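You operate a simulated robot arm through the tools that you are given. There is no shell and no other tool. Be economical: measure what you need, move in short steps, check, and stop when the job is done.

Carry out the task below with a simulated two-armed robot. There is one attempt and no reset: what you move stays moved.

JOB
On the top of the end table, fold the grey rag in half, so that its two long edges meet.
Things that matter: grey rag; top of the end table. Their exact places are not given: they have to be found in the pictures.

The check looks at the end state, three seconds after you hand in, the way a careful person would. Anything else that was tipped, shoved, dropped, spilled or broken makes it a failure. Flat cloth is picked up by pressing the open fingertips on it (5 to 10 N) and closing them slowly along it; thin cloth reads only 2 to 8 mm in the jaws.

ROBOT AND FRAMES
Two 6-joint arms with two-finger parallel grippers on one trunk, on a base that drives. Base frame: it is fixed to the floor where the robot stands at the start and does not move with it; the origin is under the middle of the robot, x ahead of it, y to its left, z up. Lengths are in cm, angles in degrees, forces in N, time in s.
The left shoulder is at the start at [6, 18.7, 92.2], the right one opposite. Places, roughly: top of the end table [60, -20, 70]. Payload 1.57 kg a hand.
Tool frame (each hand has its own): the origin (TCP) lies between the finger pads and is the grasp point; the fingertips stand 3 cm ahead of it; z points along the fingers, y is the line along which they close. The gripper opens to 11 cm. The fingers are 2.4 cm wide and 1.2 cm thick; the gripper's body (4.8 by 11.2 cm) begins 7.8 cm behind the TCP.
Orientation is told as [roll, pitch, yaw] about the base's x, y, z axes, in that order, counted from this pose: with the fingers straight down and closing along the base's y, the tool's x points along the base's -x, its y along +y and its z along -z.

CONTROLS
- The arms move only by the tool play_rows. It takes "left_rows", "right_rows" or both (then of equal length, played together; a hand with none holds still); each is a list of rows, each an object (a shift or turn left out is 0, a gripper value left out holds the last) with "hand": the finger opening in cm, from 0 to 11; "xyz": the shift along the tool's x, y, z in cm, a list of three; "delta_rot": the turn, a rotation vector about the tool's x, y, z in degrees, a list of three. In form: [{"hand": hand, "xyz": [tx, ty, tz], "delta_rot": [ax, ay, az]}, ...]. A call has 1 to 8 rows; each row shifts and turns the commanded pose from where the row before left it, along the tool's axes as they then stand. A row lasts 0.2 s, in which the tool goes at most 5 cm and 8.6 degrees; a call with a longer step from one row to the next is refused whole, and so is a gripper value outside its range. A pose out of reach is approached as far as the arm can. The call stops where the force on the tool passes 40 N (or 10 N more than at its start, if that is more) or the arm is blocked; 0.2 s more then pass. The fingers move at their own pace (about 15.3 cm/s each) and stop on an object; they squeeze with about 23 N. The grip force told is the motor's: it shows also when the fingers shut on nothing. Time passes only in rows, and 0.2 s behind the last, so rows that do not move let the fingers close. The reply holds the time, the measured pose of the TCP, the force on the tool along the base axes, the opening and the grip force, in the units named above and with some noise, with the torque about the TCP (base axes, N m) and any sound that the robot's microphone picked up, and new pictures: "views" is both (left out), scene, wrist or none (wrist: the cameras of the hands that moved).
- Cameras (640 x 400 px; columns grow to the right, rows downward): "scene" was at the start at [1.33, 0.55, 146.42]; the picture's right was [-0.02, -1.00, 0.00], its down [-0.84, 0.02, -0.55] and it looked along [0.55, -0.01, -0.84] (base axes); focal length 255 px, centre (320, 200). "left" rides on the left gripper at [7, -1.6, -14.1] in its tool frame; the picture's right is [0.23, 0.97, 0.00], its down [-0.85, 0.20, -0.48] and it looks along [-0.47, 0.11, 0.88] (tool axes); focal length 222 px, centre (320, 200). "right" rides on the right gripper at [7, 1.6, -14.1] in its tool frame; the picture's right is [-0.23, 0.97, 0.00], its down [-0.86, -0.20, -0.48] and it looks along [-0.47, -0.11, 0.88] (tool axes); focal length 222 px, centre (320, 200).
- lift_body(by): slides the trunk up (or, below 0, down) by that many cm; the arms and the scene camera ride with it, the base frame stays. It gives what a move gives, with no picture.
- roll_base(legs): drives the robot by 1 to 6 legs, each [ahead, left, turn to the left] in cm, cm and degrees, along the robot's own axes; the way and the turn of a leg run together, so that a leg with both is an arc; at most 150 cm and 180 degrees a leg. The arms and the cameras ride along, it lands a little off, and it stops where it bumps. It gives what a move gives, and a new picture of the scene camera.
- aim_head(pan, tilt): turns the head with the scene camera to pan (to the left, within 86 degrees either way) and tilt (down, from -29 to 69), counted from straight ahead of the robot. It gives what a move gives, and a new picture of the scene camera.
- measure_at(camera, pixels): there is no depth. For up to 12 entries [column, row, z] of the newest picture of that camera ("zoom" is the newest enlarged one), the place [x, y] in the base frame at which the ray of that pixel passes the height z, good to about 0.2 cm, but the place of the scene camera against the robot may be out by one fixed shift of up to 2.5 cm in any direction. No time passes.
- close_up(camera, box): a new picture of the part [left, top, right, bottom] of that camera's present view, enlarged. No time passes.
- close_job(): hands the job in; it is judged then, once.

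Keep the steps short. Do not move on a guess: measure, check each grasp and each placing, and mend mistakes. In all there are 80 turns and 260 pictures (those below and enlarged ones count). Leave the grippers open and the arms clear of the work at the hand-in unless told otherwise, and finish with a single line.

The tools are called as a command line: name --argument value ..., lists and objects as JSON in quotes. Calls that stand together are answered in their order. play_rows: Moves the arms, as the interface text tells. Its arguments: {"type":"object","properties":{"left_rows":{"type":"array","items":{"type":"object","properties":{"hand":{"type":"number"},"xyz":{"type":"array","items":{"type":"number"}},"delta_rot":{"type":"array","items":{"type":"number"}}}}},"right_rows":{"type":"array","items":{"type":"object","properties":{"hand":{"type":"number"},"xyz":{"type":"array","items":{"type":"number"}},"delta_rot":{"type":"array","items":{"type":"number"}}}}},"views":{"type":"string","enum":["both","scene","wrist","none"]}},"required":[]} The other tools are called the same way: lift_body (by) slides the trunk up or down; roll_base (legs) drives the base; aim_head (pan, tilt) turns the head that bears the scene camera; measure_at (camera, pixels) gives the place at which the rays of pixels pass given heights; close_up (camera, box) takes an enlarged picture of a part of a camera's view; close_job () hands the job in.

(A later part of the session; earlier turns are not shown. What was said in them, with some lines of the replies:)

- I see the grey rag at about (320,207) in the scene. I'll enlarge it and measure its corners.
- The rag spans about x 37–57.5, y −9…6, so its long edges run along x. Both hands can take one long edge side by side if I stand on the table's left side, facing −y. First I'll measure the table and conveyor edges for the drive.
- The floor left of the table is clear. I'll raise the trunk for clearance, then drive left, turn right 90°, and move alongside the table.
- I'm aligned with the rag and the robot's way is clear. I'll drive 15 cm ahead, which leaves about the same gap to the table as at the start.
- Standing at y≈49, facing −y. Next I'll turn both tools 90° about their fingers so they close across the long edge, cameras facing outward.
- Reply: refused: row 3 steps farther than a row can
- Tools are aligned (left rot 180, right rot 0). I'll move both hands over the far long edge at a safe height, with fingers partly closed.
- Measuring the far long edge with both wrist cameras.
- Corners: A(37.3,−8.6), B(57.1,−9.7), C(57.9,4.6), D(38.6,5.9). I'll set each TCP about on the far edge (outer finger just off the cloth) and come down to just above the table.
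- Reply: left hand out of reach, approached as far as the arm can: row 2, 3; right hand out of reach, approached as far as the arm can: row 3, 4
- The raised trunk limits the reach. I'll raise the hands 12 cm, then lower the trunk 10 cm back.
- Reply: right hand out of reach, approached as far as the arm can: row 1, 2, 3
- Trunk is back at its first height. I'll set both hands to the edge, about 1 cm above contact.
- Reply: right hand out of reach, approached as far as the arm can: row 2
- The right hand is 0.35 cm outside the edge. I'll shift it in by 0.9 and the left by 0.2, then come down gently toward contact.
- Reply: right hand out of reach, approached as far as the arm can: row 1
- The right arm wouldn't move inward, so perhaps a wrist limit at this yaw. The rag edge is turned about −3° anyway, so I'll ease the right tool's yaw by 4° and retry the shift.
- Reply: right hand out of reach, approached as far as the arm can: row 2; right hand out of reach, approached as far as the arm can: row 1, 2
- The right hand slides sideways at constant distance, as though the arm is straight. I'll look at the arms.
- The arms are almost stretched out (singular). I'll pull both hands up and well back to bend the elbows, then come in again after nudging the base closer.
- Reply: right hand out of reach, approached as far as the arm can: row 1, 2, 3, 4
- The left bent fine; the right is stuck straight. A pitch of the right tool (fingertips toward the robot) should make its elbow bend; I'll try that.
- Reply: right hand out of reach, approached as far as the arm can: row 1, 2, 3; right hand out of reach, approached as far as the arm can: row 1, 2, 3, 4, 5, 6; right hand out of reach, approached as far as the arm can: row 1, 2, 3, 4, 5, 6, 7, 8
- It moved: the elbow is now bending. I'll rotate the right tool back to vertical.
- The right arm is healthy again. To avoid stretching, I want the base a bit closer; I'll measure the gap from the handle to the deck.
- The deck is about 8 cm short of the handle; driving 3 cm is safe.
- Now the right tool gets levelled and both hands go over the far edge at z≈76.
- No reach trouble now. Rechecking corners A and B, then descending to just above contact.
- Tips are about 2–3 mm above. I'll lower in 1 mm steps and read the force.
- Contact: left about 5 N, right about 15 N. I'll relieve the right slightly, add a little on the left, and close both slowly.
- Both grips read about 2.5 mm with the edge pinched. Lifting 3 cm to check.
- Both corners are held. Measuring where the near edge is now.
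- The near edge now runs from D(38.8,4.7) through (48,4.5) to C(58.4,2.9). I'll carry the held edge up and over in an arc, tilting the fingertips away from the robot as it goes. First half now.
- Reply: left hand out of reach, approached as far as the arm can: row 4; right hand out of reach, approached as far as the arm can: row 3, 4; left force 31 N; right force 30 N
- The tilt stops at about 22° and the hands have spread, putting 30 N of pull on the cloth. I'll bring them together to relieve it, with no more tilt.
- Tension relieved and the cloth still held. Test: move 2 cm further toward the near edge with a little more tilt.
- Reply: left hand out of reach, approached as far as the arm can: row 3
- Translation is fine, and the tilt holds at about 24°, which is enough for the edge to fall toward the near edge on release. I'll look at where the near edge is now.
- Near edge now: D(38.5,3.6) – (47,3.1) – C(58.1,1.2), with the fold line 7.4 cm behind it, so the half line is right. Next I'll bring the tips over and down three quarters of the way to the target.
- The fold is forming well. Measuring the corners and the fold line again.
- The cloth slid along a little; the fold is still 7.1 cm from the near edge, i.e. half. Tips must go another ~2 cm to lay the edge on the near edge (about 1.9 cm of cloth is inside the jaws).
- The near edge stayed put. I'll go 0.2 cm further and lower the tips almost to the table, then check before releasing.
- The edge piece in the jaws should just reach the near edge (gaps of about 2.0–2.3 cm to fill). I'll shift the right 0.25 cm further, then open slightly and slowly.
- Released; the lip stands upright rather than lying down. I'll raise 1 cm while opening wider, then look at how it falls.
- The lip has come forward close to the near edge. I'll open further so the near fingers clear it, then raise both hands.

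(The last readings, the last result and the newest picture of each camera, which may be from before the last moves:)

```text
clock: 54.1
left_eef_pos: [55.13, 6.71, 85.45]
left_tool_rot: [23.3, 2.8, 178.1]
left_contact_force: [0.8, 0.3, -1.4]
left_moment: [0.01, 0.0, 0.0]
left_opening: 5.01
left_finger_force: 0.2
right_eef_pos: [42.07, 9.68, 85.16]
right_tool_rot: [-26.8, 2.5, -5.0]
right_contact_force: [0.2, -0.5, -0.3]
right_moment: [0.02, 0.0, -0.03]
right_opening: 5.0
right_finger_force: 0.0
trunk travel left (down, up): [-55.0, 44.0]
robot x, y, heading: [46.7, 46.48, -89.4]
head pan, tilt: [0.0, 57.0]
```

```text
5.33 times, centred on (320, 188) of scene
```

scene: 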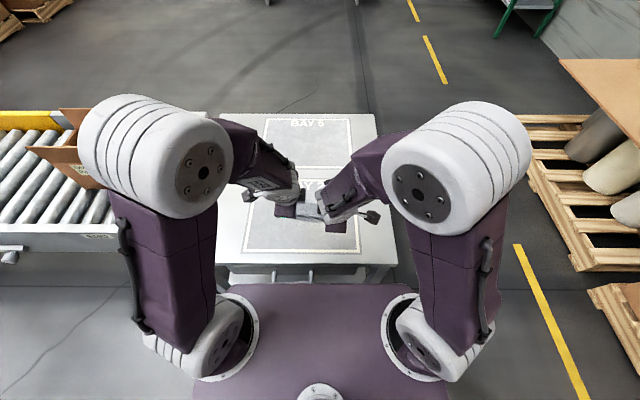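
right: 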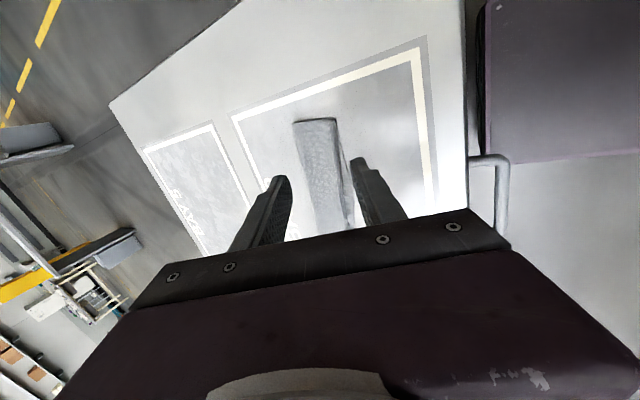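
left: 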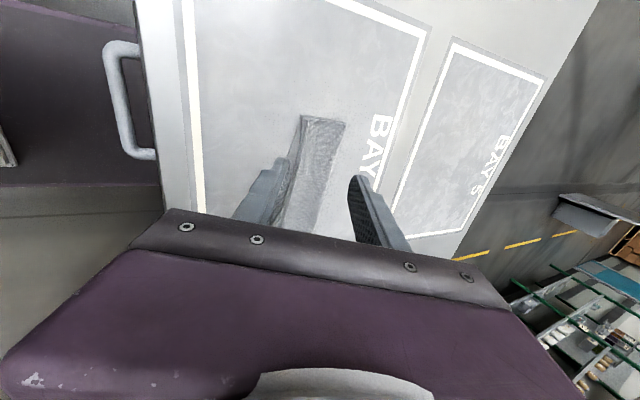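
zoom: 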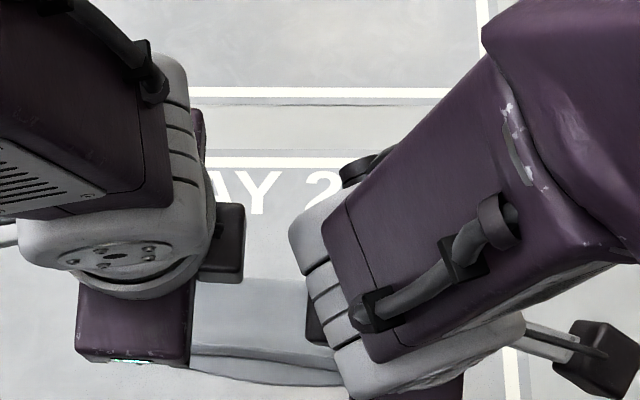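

The rag is folded, with a small lip near the edge. I'll move the hands outward so I can see it from the scene camera.

play_rows --right_rows '[{"xyz": [3, 0, -1.5]}, {"xyz": [3, 0, -1.5]}, {"xyz": [3, 0, -1]}, {"xyz": [3, 0, 0]}, {"xyz": [3, 0, 0]}, {}]' --left_rows '[{"xyz": [3, 0, -1.5]}, {"xyz": [3, 0, -1.5]}, {"xyz": [3, 0, -1]}, {"xyz": [3, 0, 0]}, {"xyz": [3, 0, 0]}, {}]' --views "both"

close_up --camera "scene" --box '[270, 160, 366, 220]'

close_up --camera "right" --box '[240, 70, 480, 220]'

close_up --camera "left" --box '[180, 70, 420, 220]'

```text
clock: 55.5
left_eef_pos: [70.12, 8.27, 89.5]
left_tool_rot: [23.4, 3.0, 178.3]
left_contact_force: [-0.7, 0.0, 0.1]
left_moment: [0.04, -0.01, 0.02]
left_opening: 5.01
left_finger_force: 0.1
right_eef_pos: [28.23, 9.82, 90.75]
right_tool_rot: [-26.7, 2.3, -5.1]
right_contact_force: [-0.2, -0.3, 0.1]
right_moment: [-0.03, -0.01, 0.03]
right_opening: 5.0
right_finger_force: 0.0
right hand out of reach, approached as far as the arm can: row 3, 4, 5
trunk travel left (down, up): [-55.0, 44.0]
robot x, y, heading: [46.39, 46.44, -89.5]
head pan, tilt: [0.0, 57.0]
```

scene: 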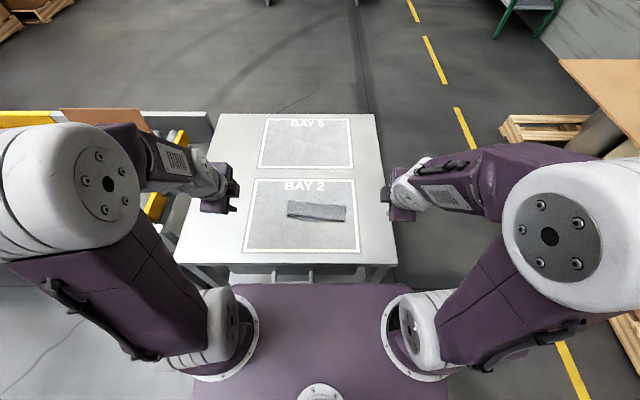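
right: 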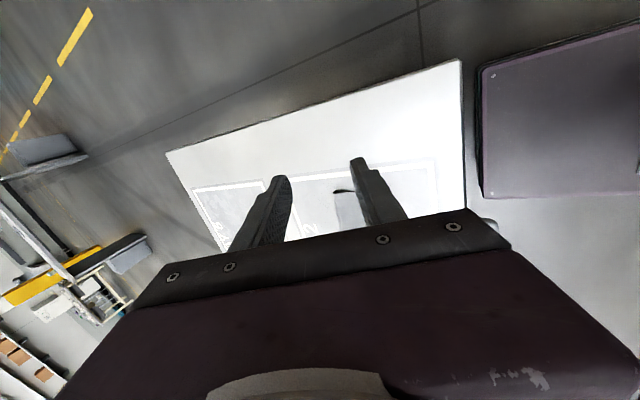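
left: 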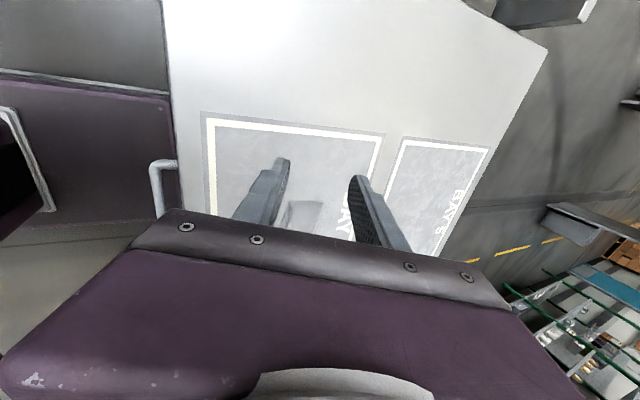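

```text
6.67 times, centred on (318, 190) of scene
```

zoom: 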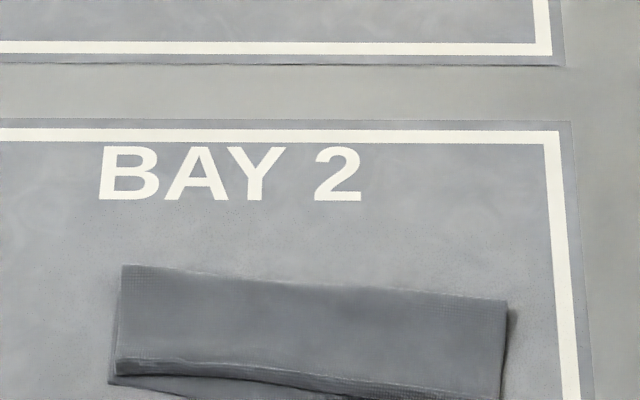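

```text
2.67 times, centred on (360, 145) of right
```

zoom: 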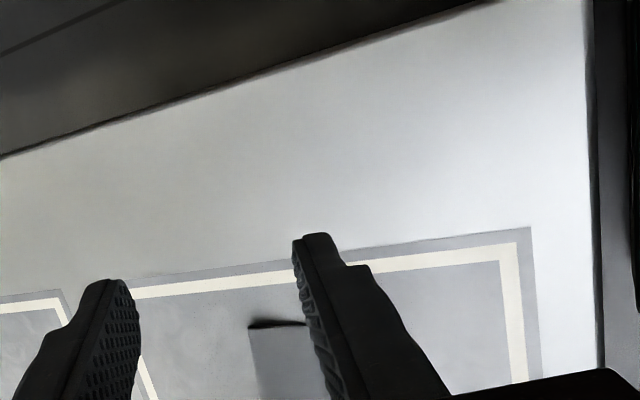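

```text
2.67 times, centred on (300, 145) of left
```

zoom: 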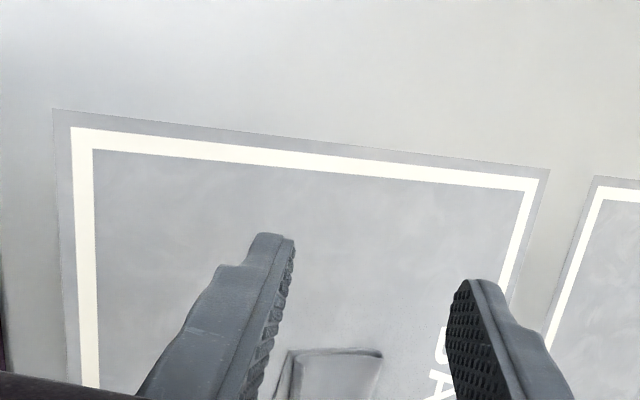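

close_up --camera "scene" --box '[276, 190, 356, 240]'

```text
8.00 times, centred on (316, 215) of scene
```

zoom: 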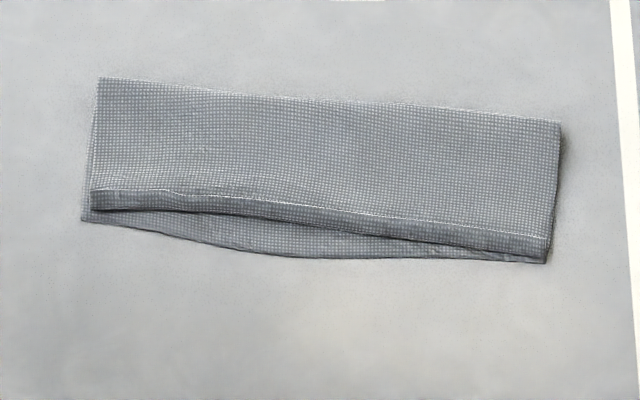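

The two layers nearly meet, but the top layer's edge strip (about 1 cm, between the white and dark lines in the zoom) is curled back. I'll measure it so I can sweep it forward.

measure_at --camera "zoom" --pixels '[[100, 78, 70.5], [560, 123, 70.5], [92, 190, 71], [90, 211, 70.5], [82, 221, 70], [280, 204, 71], [285, 222, 70.5], [300, 257, 70], [548, 236, 71], [546, 255, 70.5], [545, 263, 70]]'

play_rows --right_rows '[{"delta_rot": [-8, 0, 0], "hand": 0}, {"delta_rot": [-8, 0, 0]}, {"delta_rot": [-8, 0, 0]}, {"delta_rot": [-8, 0, 0]}, {"delta_rot": [-8, 0, 0]}, {"delta_rot": [-8, 0, 0]}, {}]' --left_rows '[{"delta_rot": [8, 0, 0], "hand": 0}, {"delta_rot": [8, 0, 0]}, {"delta_rot": [8, 0, 0]}, {"delta_rot": [8, 0, 0]}, {"delta_rot": [8, 0, 0]}, {"delta_rot": [8, 0, 0]}, {}]' --views "scene"

```text
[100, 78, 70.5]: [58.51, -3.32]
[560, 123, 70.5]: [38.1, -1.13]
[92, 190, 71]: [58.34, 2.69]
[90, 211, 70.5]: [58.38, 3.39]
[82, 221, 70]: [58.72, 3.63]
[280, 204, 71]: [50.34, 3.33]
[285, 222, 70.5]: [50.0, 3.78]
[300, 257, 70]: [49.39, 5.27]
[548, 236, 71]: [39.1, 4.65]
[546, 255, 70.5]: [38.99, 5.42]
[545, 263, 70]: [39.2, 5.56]
```

```text
clock: 57.1
left_eef_pos: [70.01, 8.26, 89.81]
left_tool_rot: [-24.6, 2.9, 178.2]
left_contact_force: [0.2, 0.0, -0.1]
left_moment: [-0.03, 0.0, -0.02]
left_opening: 0.0
left_finger_force: 21.4
right_eef_pos: [28.14, 9.86, 90.77]
right_tool_rot: [21.0, 2.3, -5.0]
right_contact_force: [0.2, 1.0, 1.4]
right_moment: [-0.04, 0.01, -0.01]
right_opening: 0.0
right_finger_force: 21.3
trunk travel left (down, up): [-55.0, 44.0]
robot x, y, heading: [46.86, 45.67, -89.5]
head pan, tilt: [0.0, 57.0]
```

scene: 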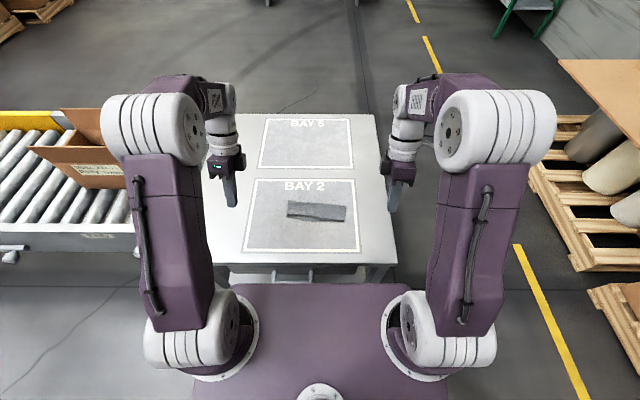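

Corrected by the known offset (0.5, 0.5): fold at y −3.8/−1.6, back-curled lip edge at about 2.2/2.8/4.2, bottom near edge at 3.1/4.8/5.05. I'll set the tools vertical with closed fingertips and bring them behind the lip (far side), above the rag.

play_rows --right_rows '[{"delta_rot": [8, 0, 0]}, {"delta_rot": [8, 0, 0]}, {"delta_rot": [5, 0, 0]}, {"xyz": [-2.56, -1.44, 3.16]}, {"xyz": [-2.56, -1.44, 3.16]}, {"xyz": [-2.56, -1.44, 3.16]}, {"xyz": [-2.56, -1.44, 3.16]}, {"xyz": [-2.56, -1.44, 3.16]}]' --left_rows '[{"delta_rot": [-8.2, 0, 0]}, {"delta_rot": [-8.2, 0, 0]}, {"delta_rot": [-8.2, 0, 0]}, {"xyz": [-2.74, 1.74, 2.96]}, {"xyz": [-2.74, 1.74, 2.96]}, {"xyz": [-2.74, 1.74, 2.96]}, {"xyz": [-2.74, 1.74, 2.96]}, {"xyz": [-2.74, 1.74, 2.96]}]' --views "wrist"

close_up --camera "right" --box '[240, 90, 480, 240]'

close_up --camera "left" --box '[180, 80, 420, 230]'

```text
clock: 58.9
left_eef_pos: [56.83, -0.19, 74.2]
left_tool_rot: [0.0, 2.9, 178.2]
left_contact_force: [0.3, -0.3, 0.6]
left_moment: [0.07, 0.01, -0.02]
left_opening: 0.01
left_finger_force: 21.0
right_eef_pos: [39.67, 1.57, 74.02]
right_tool_rot: [0.2, 2.3, -4.9]
right_contact_force: [0.5, -0.4, 0.4]
right_moment: [0.03, 0.05, 0.02]
right_opening: 0.02
right_finger_force: 21.6
trunk travel left (down, up): [-55.0, 44.0]
robot x, y, heading: [46.45, 46.15, -89.4]
head pan, tilt: [0.0, 57.0]
```

right: 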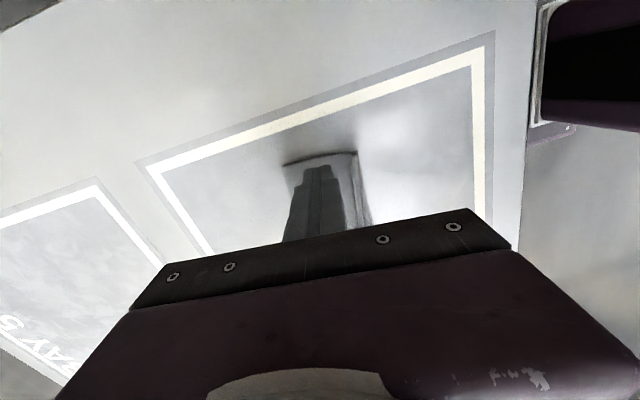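
left: 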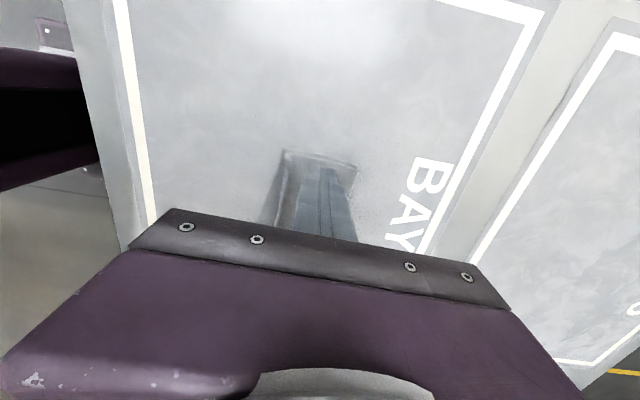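

```text
2.67 times, centred on (360, 165) of right
```

zoom: 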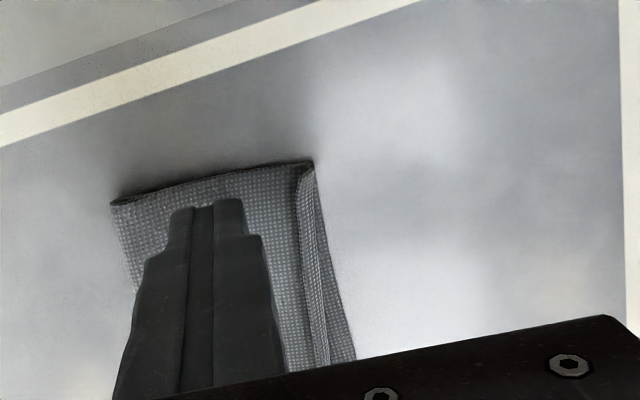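

```text
2.67 times, centred on (300, 155) of left
```

zoom: 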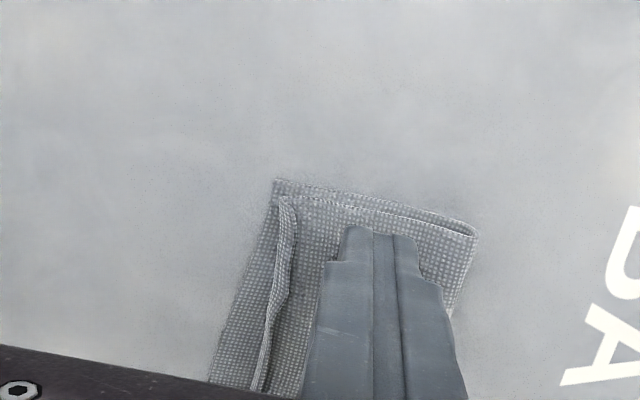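

The lip stands just ahead of the closed fingertips. I'll lower 0.4 cm and sweep both hands 3.5 cm toward the robot, pushing the lip over.

play_rows --right_rows '[{"xyz": [0, 0, 0.2]}, {"xyz": [0, 0.3, 0.15]}, {"xyz": [0, 0.6, 0]}, {"xyz": [0, 0.6, 0]}, {"xyz": [0, 0.7, 0]}, {"xyz": [0, 0.7, 0]}, {"xyz": [0, 0.7, 0]}, {}]' --left_rows '[{"xyz": [-0.2, 0, 0.25]}, {"xyz": [-0.2, -0.3, 0.25]}, {"xyz": [0, -0.6, 0]}, {"xyz": [0, -0.6, 0]}, {"xyz": [0, -0.7, 0]}, {"xyz": [0, -0.7, 0]}, {"xyz": [0, -0.7, 0]}, {}]' --views "wrist"

close_up --camera "right" --box '[240, 90, 480, 240]'

close_up --camera "left" --box '[180, 80, 420, 230]'

```text
clock: 60.7
left_eef_pos: [56.68, 3.3, 73.78]
left_tool_rot: [0.0, 2.8, 178.1]
left_contact_force: [-0.4, -0.8, 0.2]
left_moment: [0.0, 0.02, 0.03]
left_opening: 0.01
left_finger_force: 21.4
right_eef_pos: [40.07, 5.16, 73.86]
right_tool_rot: [0.1, 2.4, -5.0]
right_contact_force: [-0.5, -0.1, 0.2]
right_moment: [0.0, 0.0, 0.02]
right_opening: 0.0
right_finger_force: 21.1
trunk travel left (down, up): [-55.0, 44.0]
robot x, y, heading: [46.92, 46.2, -89.4]
head pan, tilt: [0.0, 57.0]
```

right: 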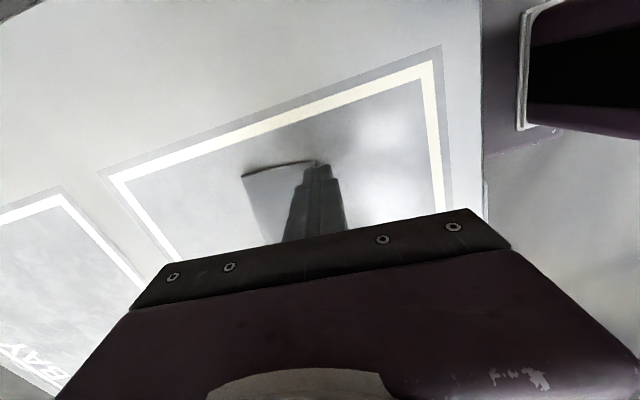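
left: 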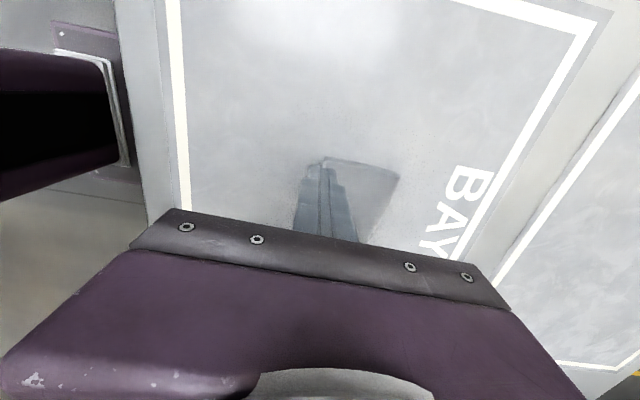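

```text
2.67 times, centred on (360, 165) of right
```

zoom: 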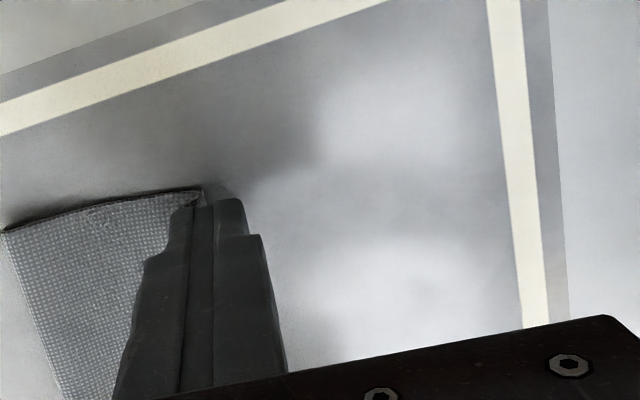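

```text
2.67 times, centred on (300, 155) of left
```

zoom: 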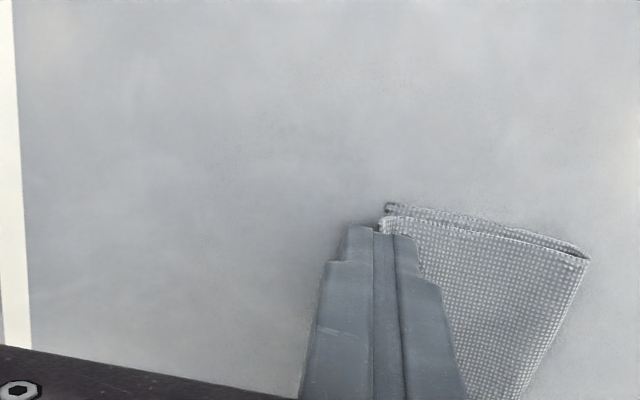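

The fingertips passed over. I'll go on 2.5 cm, raise, and look.

play_rows --right_rows '[{"xyz": [0, 0.8, 0]}, {"xyz": [0, 0.9, 0]}, {"xyz": [0, 0.9, 0]}, {"xyz": [0, 0, -3]}, {"xyz": [0, 0, -4]}, {"xyz": [3, 0, -4]}, {"xyz": [4, 0, -2]}, {"xyz": [4, 0, 0]}]' --left_rows '[{"xyz": [0, -0.8, 0]}, {"xyz": [0, -0.9, 0]}, {"xyz": [0, -0.9, 0]}, {"xyz": [0, 0, -3]}, {"xyz": [0, 0, -4]}, {"xyz": [3, 0, -4]}, {"xyz": [4, 0, -2]}, {"xyz": [4, 0, 0]}]' --views "scene"

close_up --camera "scene" --box '[276, 190, 356, 240]'

```text
clock: 62.5
left_eef_pos: [66.92, 5.81, 87.17]
left_tool_rot: [0.0, 2.8, 178.2]
left_contact_force: [-0.6, -0.2, -1.2]
left_moment: [0.0, 0.02, 0.01]
left_opening: 0.0
left_finger_force: 21.7
right_eef_pos: [29.57, 8.72, 87.51]
right_tool_rot: [0.2, 2.4, -5.0]
right_contact_force: [-0.3, 0.7, 0.0]
right_moment: [0.01, 0.02, -0.01]
right_opening: 0.01
right_finger_force: 21.1
trunk travel left (down, up): [-55.0, 44.0]
robot x, y, heading: [46.67, 46.32, -89.1]
head pan, tilt: [0.0, 57.0]
```

scene: 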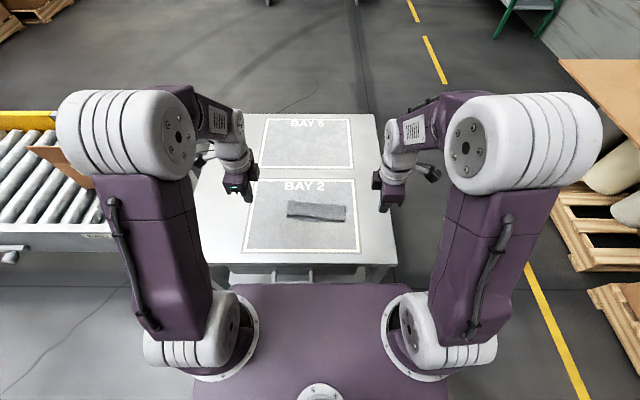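

```text
8.00 times, centred on (316, 215) of scene
```

zoom: 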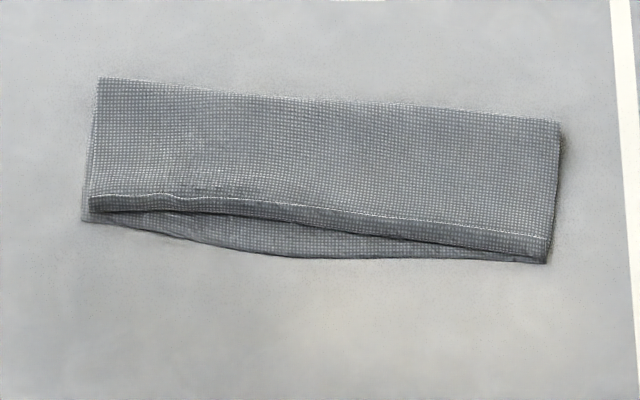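

The lip is only partly turned, since the tips (2.7 cm below the TCP) ran about 1 mm too high to catch it fully. I'll repeat it lower: first back behind the lip.

play_rows --right_rows '[{"xyz": [-2.28, -1.24, 2.56]}, {"xyz": [-2.28, -1.24, 2.56]}, {"xyz": [-2.28, -1.24, 2.56]}, {"xyz": [-2.28, -1.24, 2.56]}, {"xyz": [-2.28, -1.24, 2.56]}, {}]' --left_rows '[{"xyz": [-2.24, 1.26, 2.5]}, {"xyz": [-2.24, 1.26, 2.5]}, {"xyz": [-2.24, 1.26, 2.5]}, {"xyz": [-2.24, 1.26, 2.5]}, {"xyz": [-2.24, 1.26, 2.5]}, {}]' --views "none"

```text
clock: 63.9
left_eef_pos: [56.3, -0.04, 74.43]
left_tool_rot: [0.1, 2.9, 178.2]
left_contact_force: [1.3, 0.1, -0.1]
left_moment: [0.0, 0.0, 0.02]
left_opening: 0.0
left_finger_force: 21.2
right_eef_pos: [39.96, 1.58, 74.12]
right_tool_rot: [0.1, 2.4, -5.1]
right_contact_force: [0.7, -0.7, -0.7]
right_moment: [-0.04, 0.0, -0.01]
right_opening: 0.03
right_finger_force: 21.1
trunk travel left (down, up): [-55.0, 44.0]
robot x, y, heading: [46.74, 46.34, -89.5]
head pan, tilt: [0.0, 57.0]
```

play_rows --right_rows '[{"xyz": [0, 0, 0.5]}, {"xyz": [0, 0.1, 0.35]}, {"xyz": [0, 0.6, 0.05]}, {"xyz": [0, 0.7, 0]}, {"xyz": [0, 0.7, 0]}, {"xyz": [0, 0.7, 0]}, {"xyz": [0, 0.7, 0]}, {}]' --left_rows '[{"xyz": [0, 0, 0.6]}, {"xyz": [0, -0.1, 0.55]}, {"xyz": [0, -0.6, 0.05]}, {"xyz": [0, -0.7, 0]}, {"xyz": [0, -0.7, 0]}, {"xyz": [0, -0.7, 0]}, {"xyz": [0, -0.7, 0]}, {}]' --views "wrist"

close_up --camera "right" --box '[200, 90, 440, 240]'

close_up --camera "left" --box '[220, 80, 460, 230]'

```text
clock: 65.7
left_eef_pos: [56.55, 3.15, 73.0]
left_tool_rot: [0.0, 3.0, 178.2]
left_contact_force: [-1.1, -0.4, 0.0]
left_moment: [0.01, -0.01, 0.03]
left_opening: 0.0
left_finger_force: 21.8
right_eef_pos: [40.38, 5.19, 73.32]
right_tool_rot: [0.2, 2.4, -5.0]
right_contact_force: [0.1, -0.3, 0.1]
right_moment: [-0.03, -0.02, 0.02]
right_opening: 0.0
right_finger_force: 21.2
trunk travel left (down, up): [-55.0, 44.0]
robot x, y, heading: [46.46, 45.8, -89.6]
head pan, tilt: [0.0, 57.0]
```

right: 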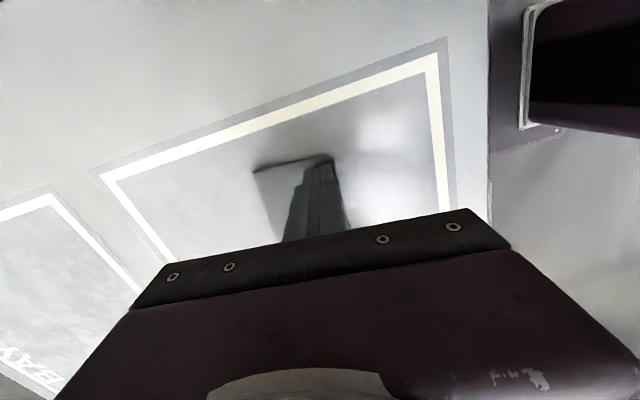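
left: 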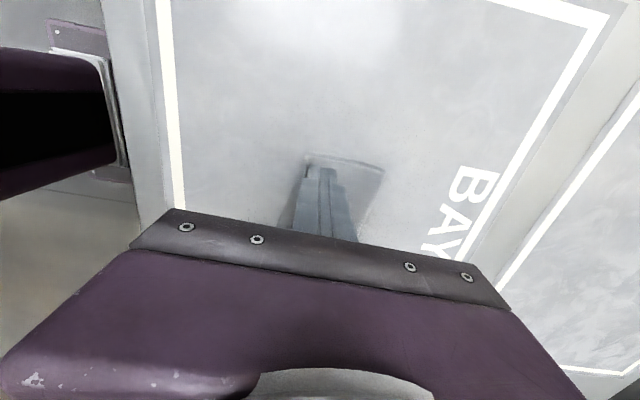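

```text
2.67 times, centred on (320, 165) of right
```

zoom: 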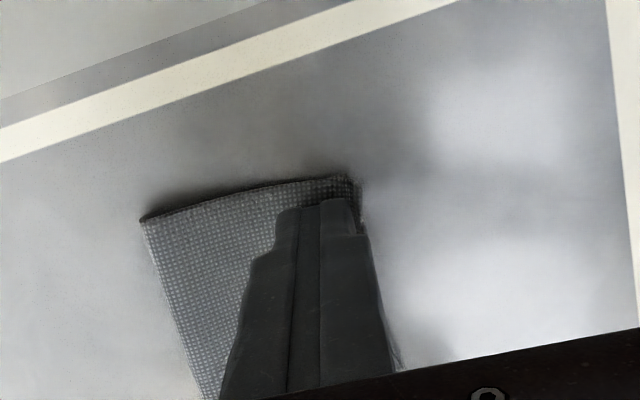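

```text
2.67 times, centred on (340, 155) of left
```

zoom: 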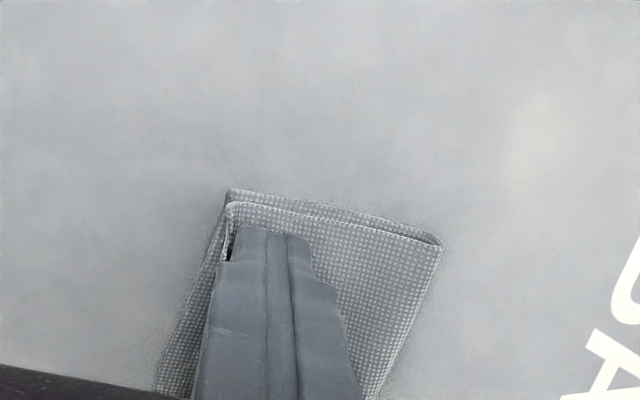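

The fingers are now against the lip and push the rag along a bit. I'll hop up 0.4 cm, step 1 cm forward over the leaning lip, and press down on it.

play_rows --right_rows '[{"xyz": [0, 0.2, -0.3]}, {"xyz": [0, 0.6, -0.1]}, {"xyz": [0, 0.5, 0]}, {"xyz": [0, 0, 0.4]}, {"xyz": [0, 0, 0.3]}, {}]' --left_rows '[{"xyz": [0, -0.2, -0.3]}, {"xyz": [0, -0.6, -0.2]}, {"xyz": [0, -0.5, 0]}, {"xyz": [0, 0, 0.4]}, {"xyz": [0, 0, 0.2]}, {}]' --views "wrist"

close_up --camera "right" --box '[200, 90, 440, 240]'

close_up --camera "left" --box '[220, 80, 460, 230]'

```text
clock: 67.1
left_eef_pos: [56.64, 4.59, 73.08]
left_tool_rot: [0.0, 2.9, 178.1]
left_contact_force: [-0.1, -0.3, 0.3]
left_moment: [0.0, 0.0, -0.03]
left_opening: 0.03
left_finger_force: 21.0
right_eef_pos: [40.6, 6.35, 72.96]
right_tool_rot: [0.1, 2.3, -4.9]
right_contact_force: [-0.4, -0.5, -1.1]
right_moment: [-0.03, -0.01, -0.01]
right_opening: 0.01
right_finger_force: 21.2
trunk travel left (down, up): [-55.0, 44.0]
robot x, y, heading: [46.55, 46.14, -89.6]
head pan, tilt: [0.0, 57.0]
```

right: 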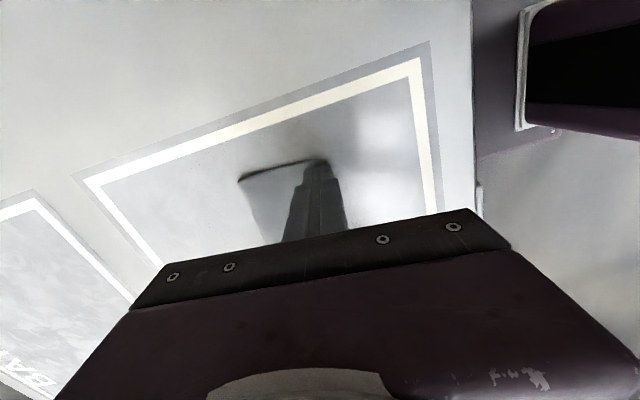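
left: 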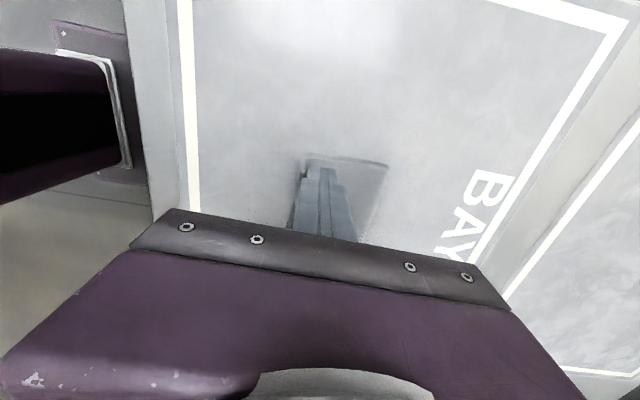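

```text
2.67 times, centred on (320, 165) of right
```

zoom: 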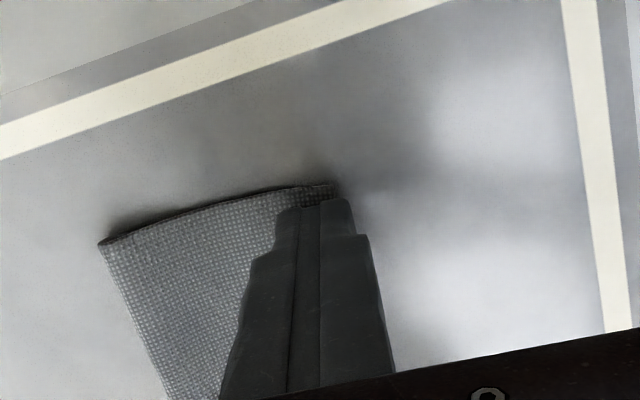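

```text
2.67 times, centred on (340, 155) of left
```

zoom: 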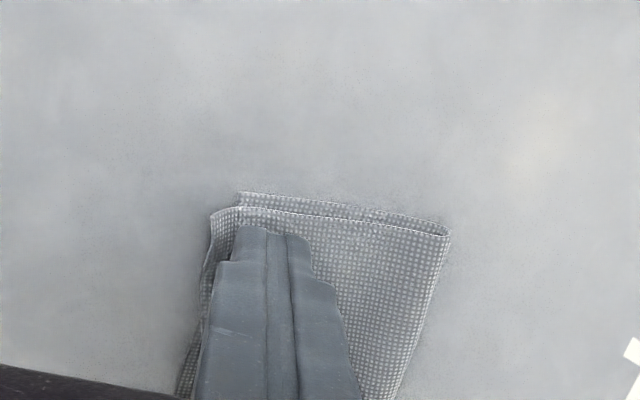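

At the left the lip now lies forward. I'll press a little, then raise and look.

play_rows --right_rows '[{"xyz": [0, 0, 0.15]}, {"xyz": [0, 0, 0.05]}, {}, {"xyz": [0, 0, -3]}, {"xyz": [0, 0, -4]}, {"xyz": [3, 0, -4]}, {"xyz": [4, 0, -2]}, {"xyz": [4, 0, 0]}]' --left_rows '[{"xyz": [0, 0, 0.15]}, {"xyz": [0, 0, 0.15]}, {}, {"xyz": [0, 0, -3]}, {"xyz": [0, 0, -4]}, {"xyz": [3, 0, -4]}, {"xyz": [4, 0, -2]}, {"xyz": [4, 0, 0]}]' --views "scene"

close_up --camera "scene" --box '[276, 190, 356, 240]'

```text
clock: 68.9
left_eef_pos: [66.96, 4.16, 86.15]
left_tool_rot: [0.0, 2.9, 178.2]
left_contact_force: [0.2, 0.6, 0.8]
left_moment: [-0.01, 0.01, -0.03]
left_opening: 0.04
left_finger_force: 21.3
right_eef_pos: [30.15, 7.43, 86.44]
right_tool_rot: [0.2, 2.4, -5.1]
right_contact_force: [-0.2, 0.1, -0.1]
right_moment: [0.04, 0.01, 0.01]
right_opening: 0.0
right_finger_force: 21.6
trunk travel left (down, up): [-55.0, 44.0]
robot x, y, heading: [46.76, 46.27, -89.3]
head pan, tilt: [0.0, 57.0]
```

scene: 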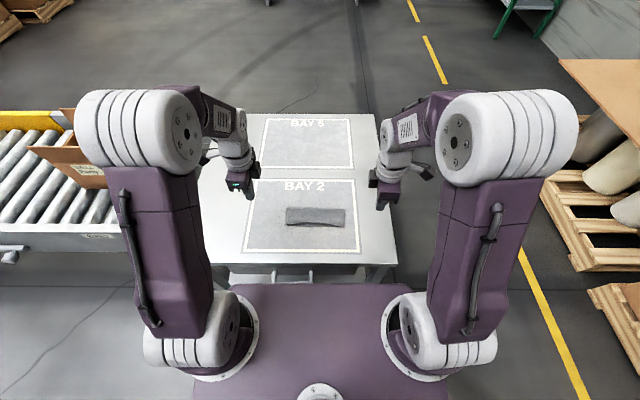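

```text
8.00 times, centred on (316, 215) of scene
```

zoom: 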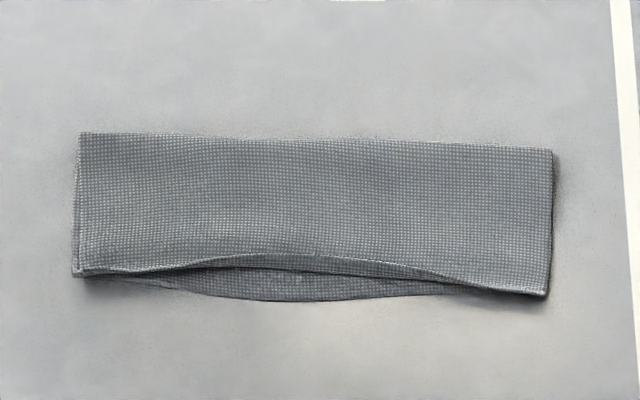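

Much better: the ends lie flat. Only the middle lip (about columns 200–440 in the zoom) is still short. Measuring it for one sweep in the middle with the left hand.

measure_at --camera "zoom" --pixels '[[80, 133, 70.4], [552, 150, 70.4], [75, 274, 70.3], [545, 294, 70.3], [280, 253, 70.8], [280, 267, 70.4], [290, 300, 70], [140, 275, 70.2], [440, 292, 70.2]]'

```text
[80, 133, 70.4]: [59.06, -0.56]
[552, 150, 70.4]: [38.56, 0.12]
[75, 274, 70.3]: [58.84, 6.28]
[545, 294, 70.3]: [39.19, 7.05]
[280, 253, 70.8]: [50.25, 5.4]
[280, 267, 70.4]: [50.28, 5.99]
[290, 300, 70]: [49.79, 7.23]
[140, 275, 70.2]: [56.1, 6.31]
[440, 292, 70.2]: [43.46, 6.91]
```

I'll have the right fingertips hold the rag down near (41.5, 1.5) while the left sweeps the middle lip. First both go in just above the cloth.

play_rows --right_rows '[{"xyz": [-2.46, -0.98, 2.4]}, {"xyz": [-2.46, -0.98, 2.4]}, {"xyz": [-2.46, -0.98, 2.4]}, {"xyz": [-2.46, -0.98, 2.4]}, {"xyz": [-2.46, -0.98, 2.4]}, {}]' --left_rows '[{"xyz": [-3.44, 0.48, 2.2]}, {"xyz": [-3.44, 0.48, 2.2]}, {"xyz": [-3.44, 0.48, 2.2]}, {"xyz": [-3.44, 0.48, 2.2]}, {"xyz": [-3.44, 0.48, 2.2]}, {}]' --views "both"

close_up --camera "left" --box '[180, 80, 420, 230]'

```text
clock: 70.1
left_eef_pos: [51.02, 2.72, 74.41]
left_tool_rot: [-0.6, 3.4, 178.3]
left_contact_force: [7.2, 1.6, 0.7]
left_moment: [-0.09, 0.8, -0.03]
left_opening: 0.0
left_finger_force: 21.6
right_eef_pos: [40.59, 1.64, 73.57]
right_tool_rot: [0.8, 2.9, -5.1]
right_contact_force: [-7.2, -0.2, -1.6]
right_moment: [0.07, -0.79, 0.04]
right_opening: 0.01
right_finger_force: 21.0
trunk travel left (down, up): [-55.0, 44.0]
robot x, y, heading: [46.54, 46.16, -89.4]
head pan, tilt: [0.0, 57.0]
stopped in row 6 (left hand): the force on the tool passed its limit (the readings are from after the stop); the commanded pose is now the measured one
```

scene: 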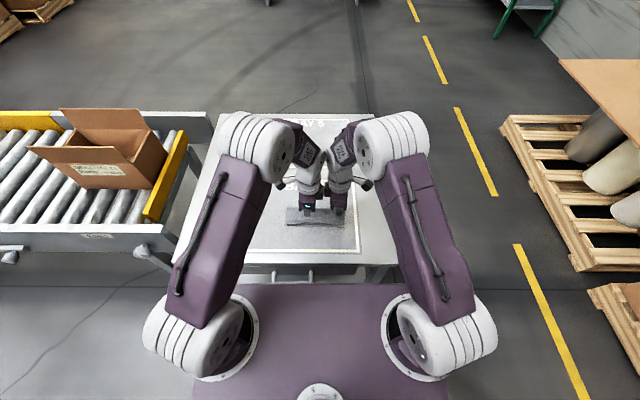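
right: 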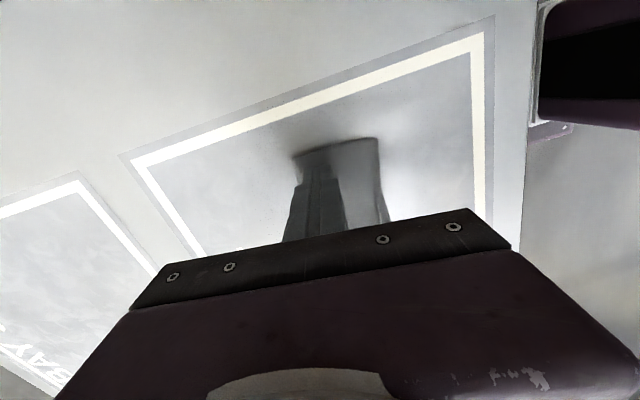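
left: 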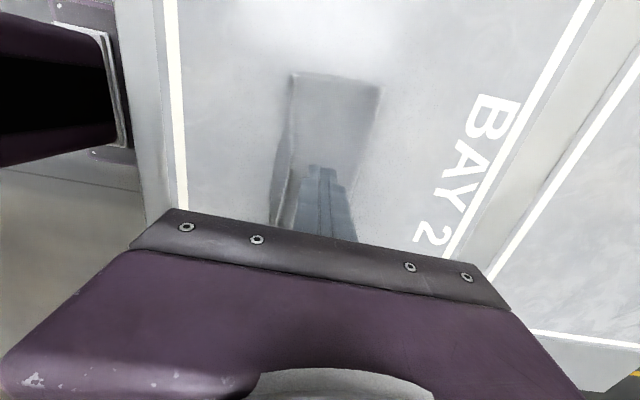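

```text
2.67 times, centred on (300, 155) of left
```

zoom: 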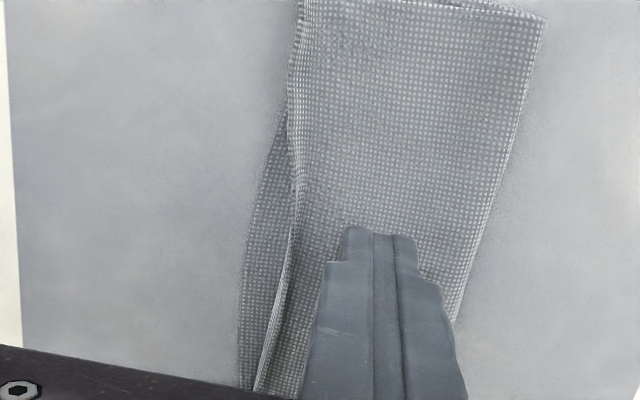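

The wrists touched each other (7 N). I'll back the right off 1.5 cm outward, and lower it gently to hold the rag's end.

play_rows --right_rows '[{"xyz": [1.0, 0, 0]}, {"xyz": [0.5, 0, 0]}, {"xyz": [0, 0, 0.3]}, {"xyz": [0, 0, 0.2]}, {"xyz": [0, 0, 0.15]}, {}]' --views "none"

```text
clock: 71.5
left_eef_pos: [50.89, 2.7, 74.33]
left_tool_rot: [-0.4, 3.3, 178.3]
left_contact_force: [-0.7, 0.3, 0.7]
left_moment: [0.01, -0.01, -0.02]
left_opening: 0.0
left_finger_force: 21.4
right_eef_pos: [39.22, 1.99, 72.98]
right_tool_rot: [0.7, 2.8, -4.9]
right_contact_force: [0.2, -0.3, 0.2]
right_moment: [0.0, -0.03, 0.01]
right_opening: 0.0
right_finger_force: 22.1
trunk travel left (down, up): [-55.0, 44.0]
robot x, y, heading: [46.66, 46.09, -89.6]
head pan, tilt: [0.0, 57.0]
```

play_rows --right_rows '[{"xyz": [0, 0, 0.1]}, {"xyz": [0, 0, 0.1]}, {"xyz": [0, 0, 0.03]}, {}, {}, {}]' --left_rows '[{"xyz": [-0.3, 0, 0.6]}, {"xyz": [-0.2, 0, 0.5]}, {"xyz": [0, -0.6, 0.1]}, {"xyz": [0, -0.7, 0]}, {"xyz": [0, -0.7, 0]}, {}]' --views "wrist"

close_up --camera "left" --box '[180, 50, 420, 230]'

```text
clock: 72.9
left_eef_pos: [50.56, 4.94, 73.21]
left_tool_rot: [-0.3, 3.4, 178.4]
left_contact_force: [0.7, 0.0, 0.5]
left_moment: [0.0, 0.0, 0.01]
left_opening: 0.0
left_finger_force: 20.9
right_eef_pos: [39.12, 1.9, 72.93]
right_tool_rot: [0.6, 2.8, -5.0]
right_contact_force: [-1.8, -0.8, 12.8]
right_moment: [-0.08, 0.0, 0.0]
right_opening: 0.0
right_finger_force: 21.8
trunk travel left (down, up): [-55.0, 44.0]
robot x, y, heading: [46.46, 46.02, -89.5]
head pan, tilt: [0.0, 57.0]
```

right: 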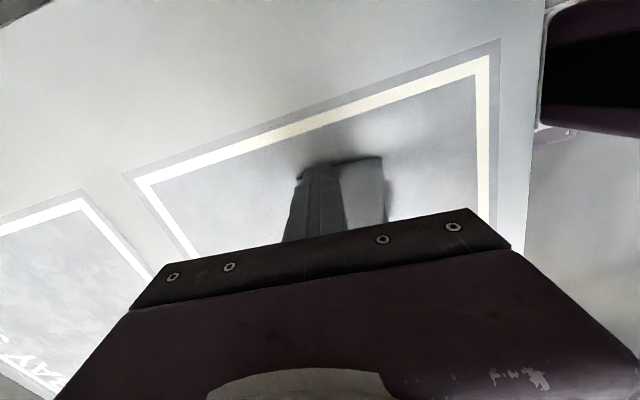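
left: 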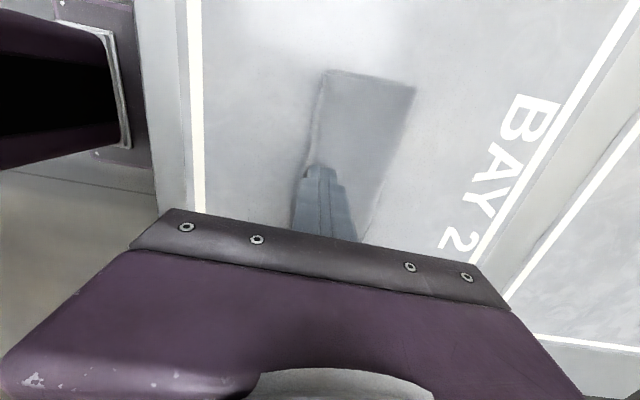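

```text
2.22 times, centred on (300, 140) of left
```

zoom: 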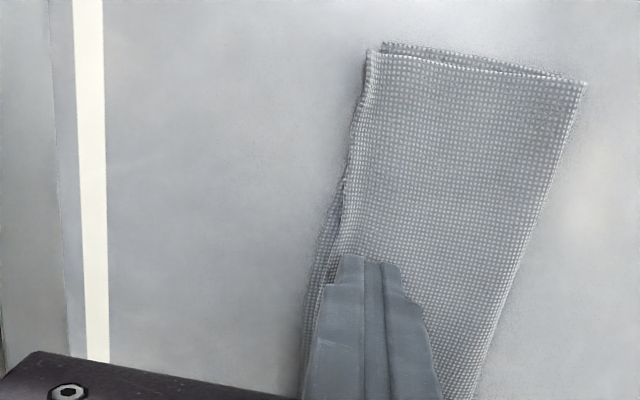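

Working; the right holds at about 13 N. The left now hops forward over the lip and presses down.

play_rows --left_rows '[{"xyz": [0, -0.3, -0.2]}, {"xyz": [0, -0.6, -0.1]}, {"xyz": [0, -0.5, 0]}, {"xyz": [0, -0.1, 0.3]}, {"xyz": [0, 0, 0.2]}, {"xyz": [0, 0, 0.1]}, {}]' --views "wrist"

close_up --camera "left" --box '[180, 50, 420, 230]'

```text
clock: 74.5
left_eef_pos: [50.6, 6.44, 72.94]
left_tool_rot: [-0.4, 3.3, 178.5]
left_contact_force: [-1.2, 0.1, 0.8]
left_moment: [-0.01, 0.02, 0.02]
left_opening: 0.01
left_finger_force: 21.1
right_eef_pos: [39.31, 1.95, 72.81]
right_tool_rot: [0.7, 2.8, -4.8]
right_contact_force: [-1.1, -1.6, 15.4]
right_moment: [-0.14, -0.05, 0.0]
right_opening: 0.0
right_finger_force: 21.3
trunk travel left (down, up): [-55.0, 44.0]
robot x, y, heading: [46.22, 45.92, -89.6]
head pan, tilt: [0.0, 57.0]
```

left: 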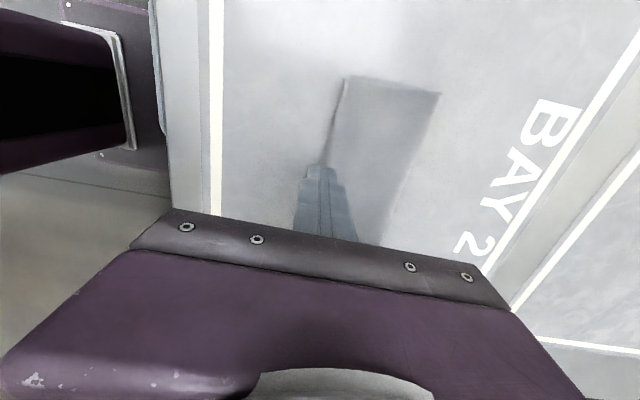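

```text
2.22 times, centred on (300, 140) of left
```

zoom: 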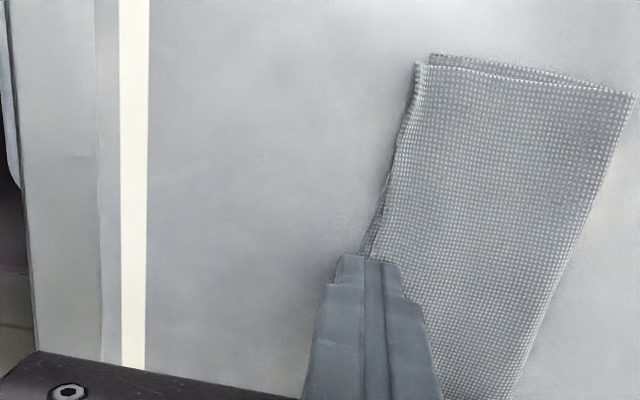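

Raising both hands and moving outward to see the result.

play_rows --right_rows '[{"xyz": [0, 0, -1]}, {"xyz": [0, 0, -3]}, {"xyz": [0, 0, -4]}, {"xyz": [3, 0, -3]}, {"xyz": [4, 0, -2]}, {"xyz": [4, 0, 0]}]' --left_rows '[{"xyz": [0, 0, -1]}, {"xyz": [0, 0, -3]}, {"xyz": [2, 0, -4]}, {"xyz": [4, 0, -3]}, {"xyz": [4, 0, -2]}, {"xyz": [4, 0, 0]}]' --views "scene"

close_up --camera "scene" --box '[276, 190, 356, 240]'

```text
clock: 75.9
left_eef_pos: [63.81, 5.94, 86.68]
left_tool_rot: [-0.5, 3.3, 178.2]
left_contact_force: [-0.1, 0.5, 0.5]
left_moment: [0.02, 0.01, -0.02]
left_opening: 0.01
left_finger_force: 21.0
right_eef_pos: [28.71, 2.79, 86.21]
right_tool_rot: [0.7, 2.7, -4.9]
right_contact_force: [-0.2, 0.2, -0.5]
right_moment: [0.0, -0.01, -0.05]
right_opening: 0.02
right_finger_force: 21.3
trunk travel left (down, up): [-55.0, 44.0]
robot x, y, heading: [46.27, 46.58, -89.4]
head pan, tilt: [0.0, 57.0]
```

scene: 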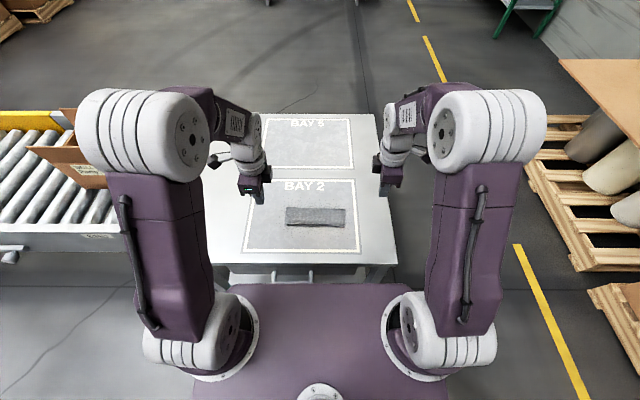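

```text
8.00 times, centred on (316, 215) of scene
```

zoom: 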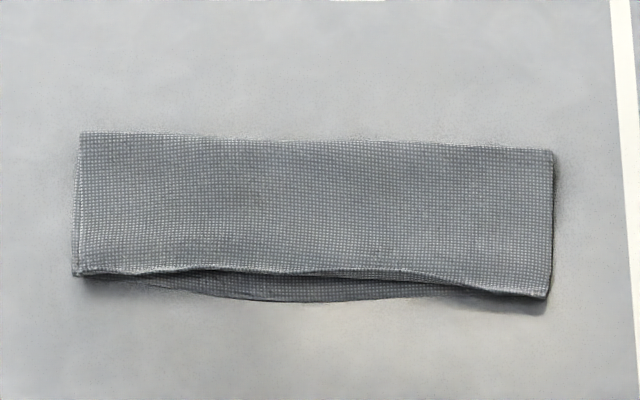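

The rag is folded flat with both long edges together (at most ~1 cm off in the bowed middle). I'll open the grippers, raise the arms clear, and do a last check.

play_rows --right_rows '[{"xyz": [0, 0, -3], "hand": 8}, {"xyz": [0, 0, -3]}, {}, {}]' --left_rows '[{"xyz": [2, 0, -3], "hand": 8}, {"xyz": [2, 0, -3]}, {}, {}]' --views "scene"

close_up --camera "scene" --box '[276, 190, 356, 240]'

```text
clock: 76.9
left_eef_pos: [67.61, 5.8, 93.0]
left_tool_rot: [-0.3, 3.4, 178.2]
left_contact_force: [0.0, -0.1, -0.3]
left_moment: [0.02, 0.01, -0.01]
left_opening: 8.02
left_finger_force: 0.0
right_eef_pos: [29.01, 2.7, 92.39]
right_tool_rot: [0.8, 2.7, -4.9]
right_contact_force: [0.1, 0.2, -0.5]
right_moment: [0.01, 0.0, 0.02]
right_opening: 7.97
right_finger_force: 0.1
trunk travel left (down, up): [-55.0, 44.0]
robot x, y, heading: [46.55, 46.2, -89.6]
head pan, tilt: [0.0, 57.0]
```

scene: 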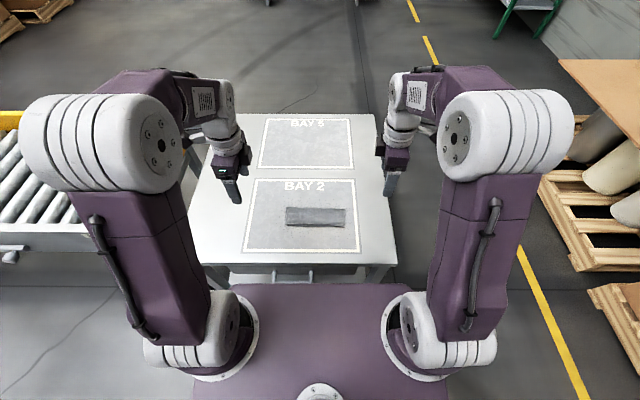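

```text
8.00 times, centred on (316, 215) of scene
```

zoom: 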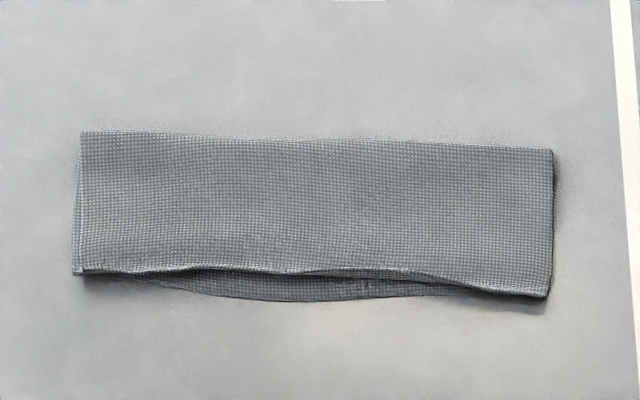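

The rag is stable and folded, the grippers are open, the arms are clear, and nothing else has been disturbed. Handing in.

close_job

```text
The job is handed in.
```

The grey rag is folded in half on the end table with its long edges together, apart from a gap of about 1 cm in the middle and about 0.5 cm of overhang at the corners.
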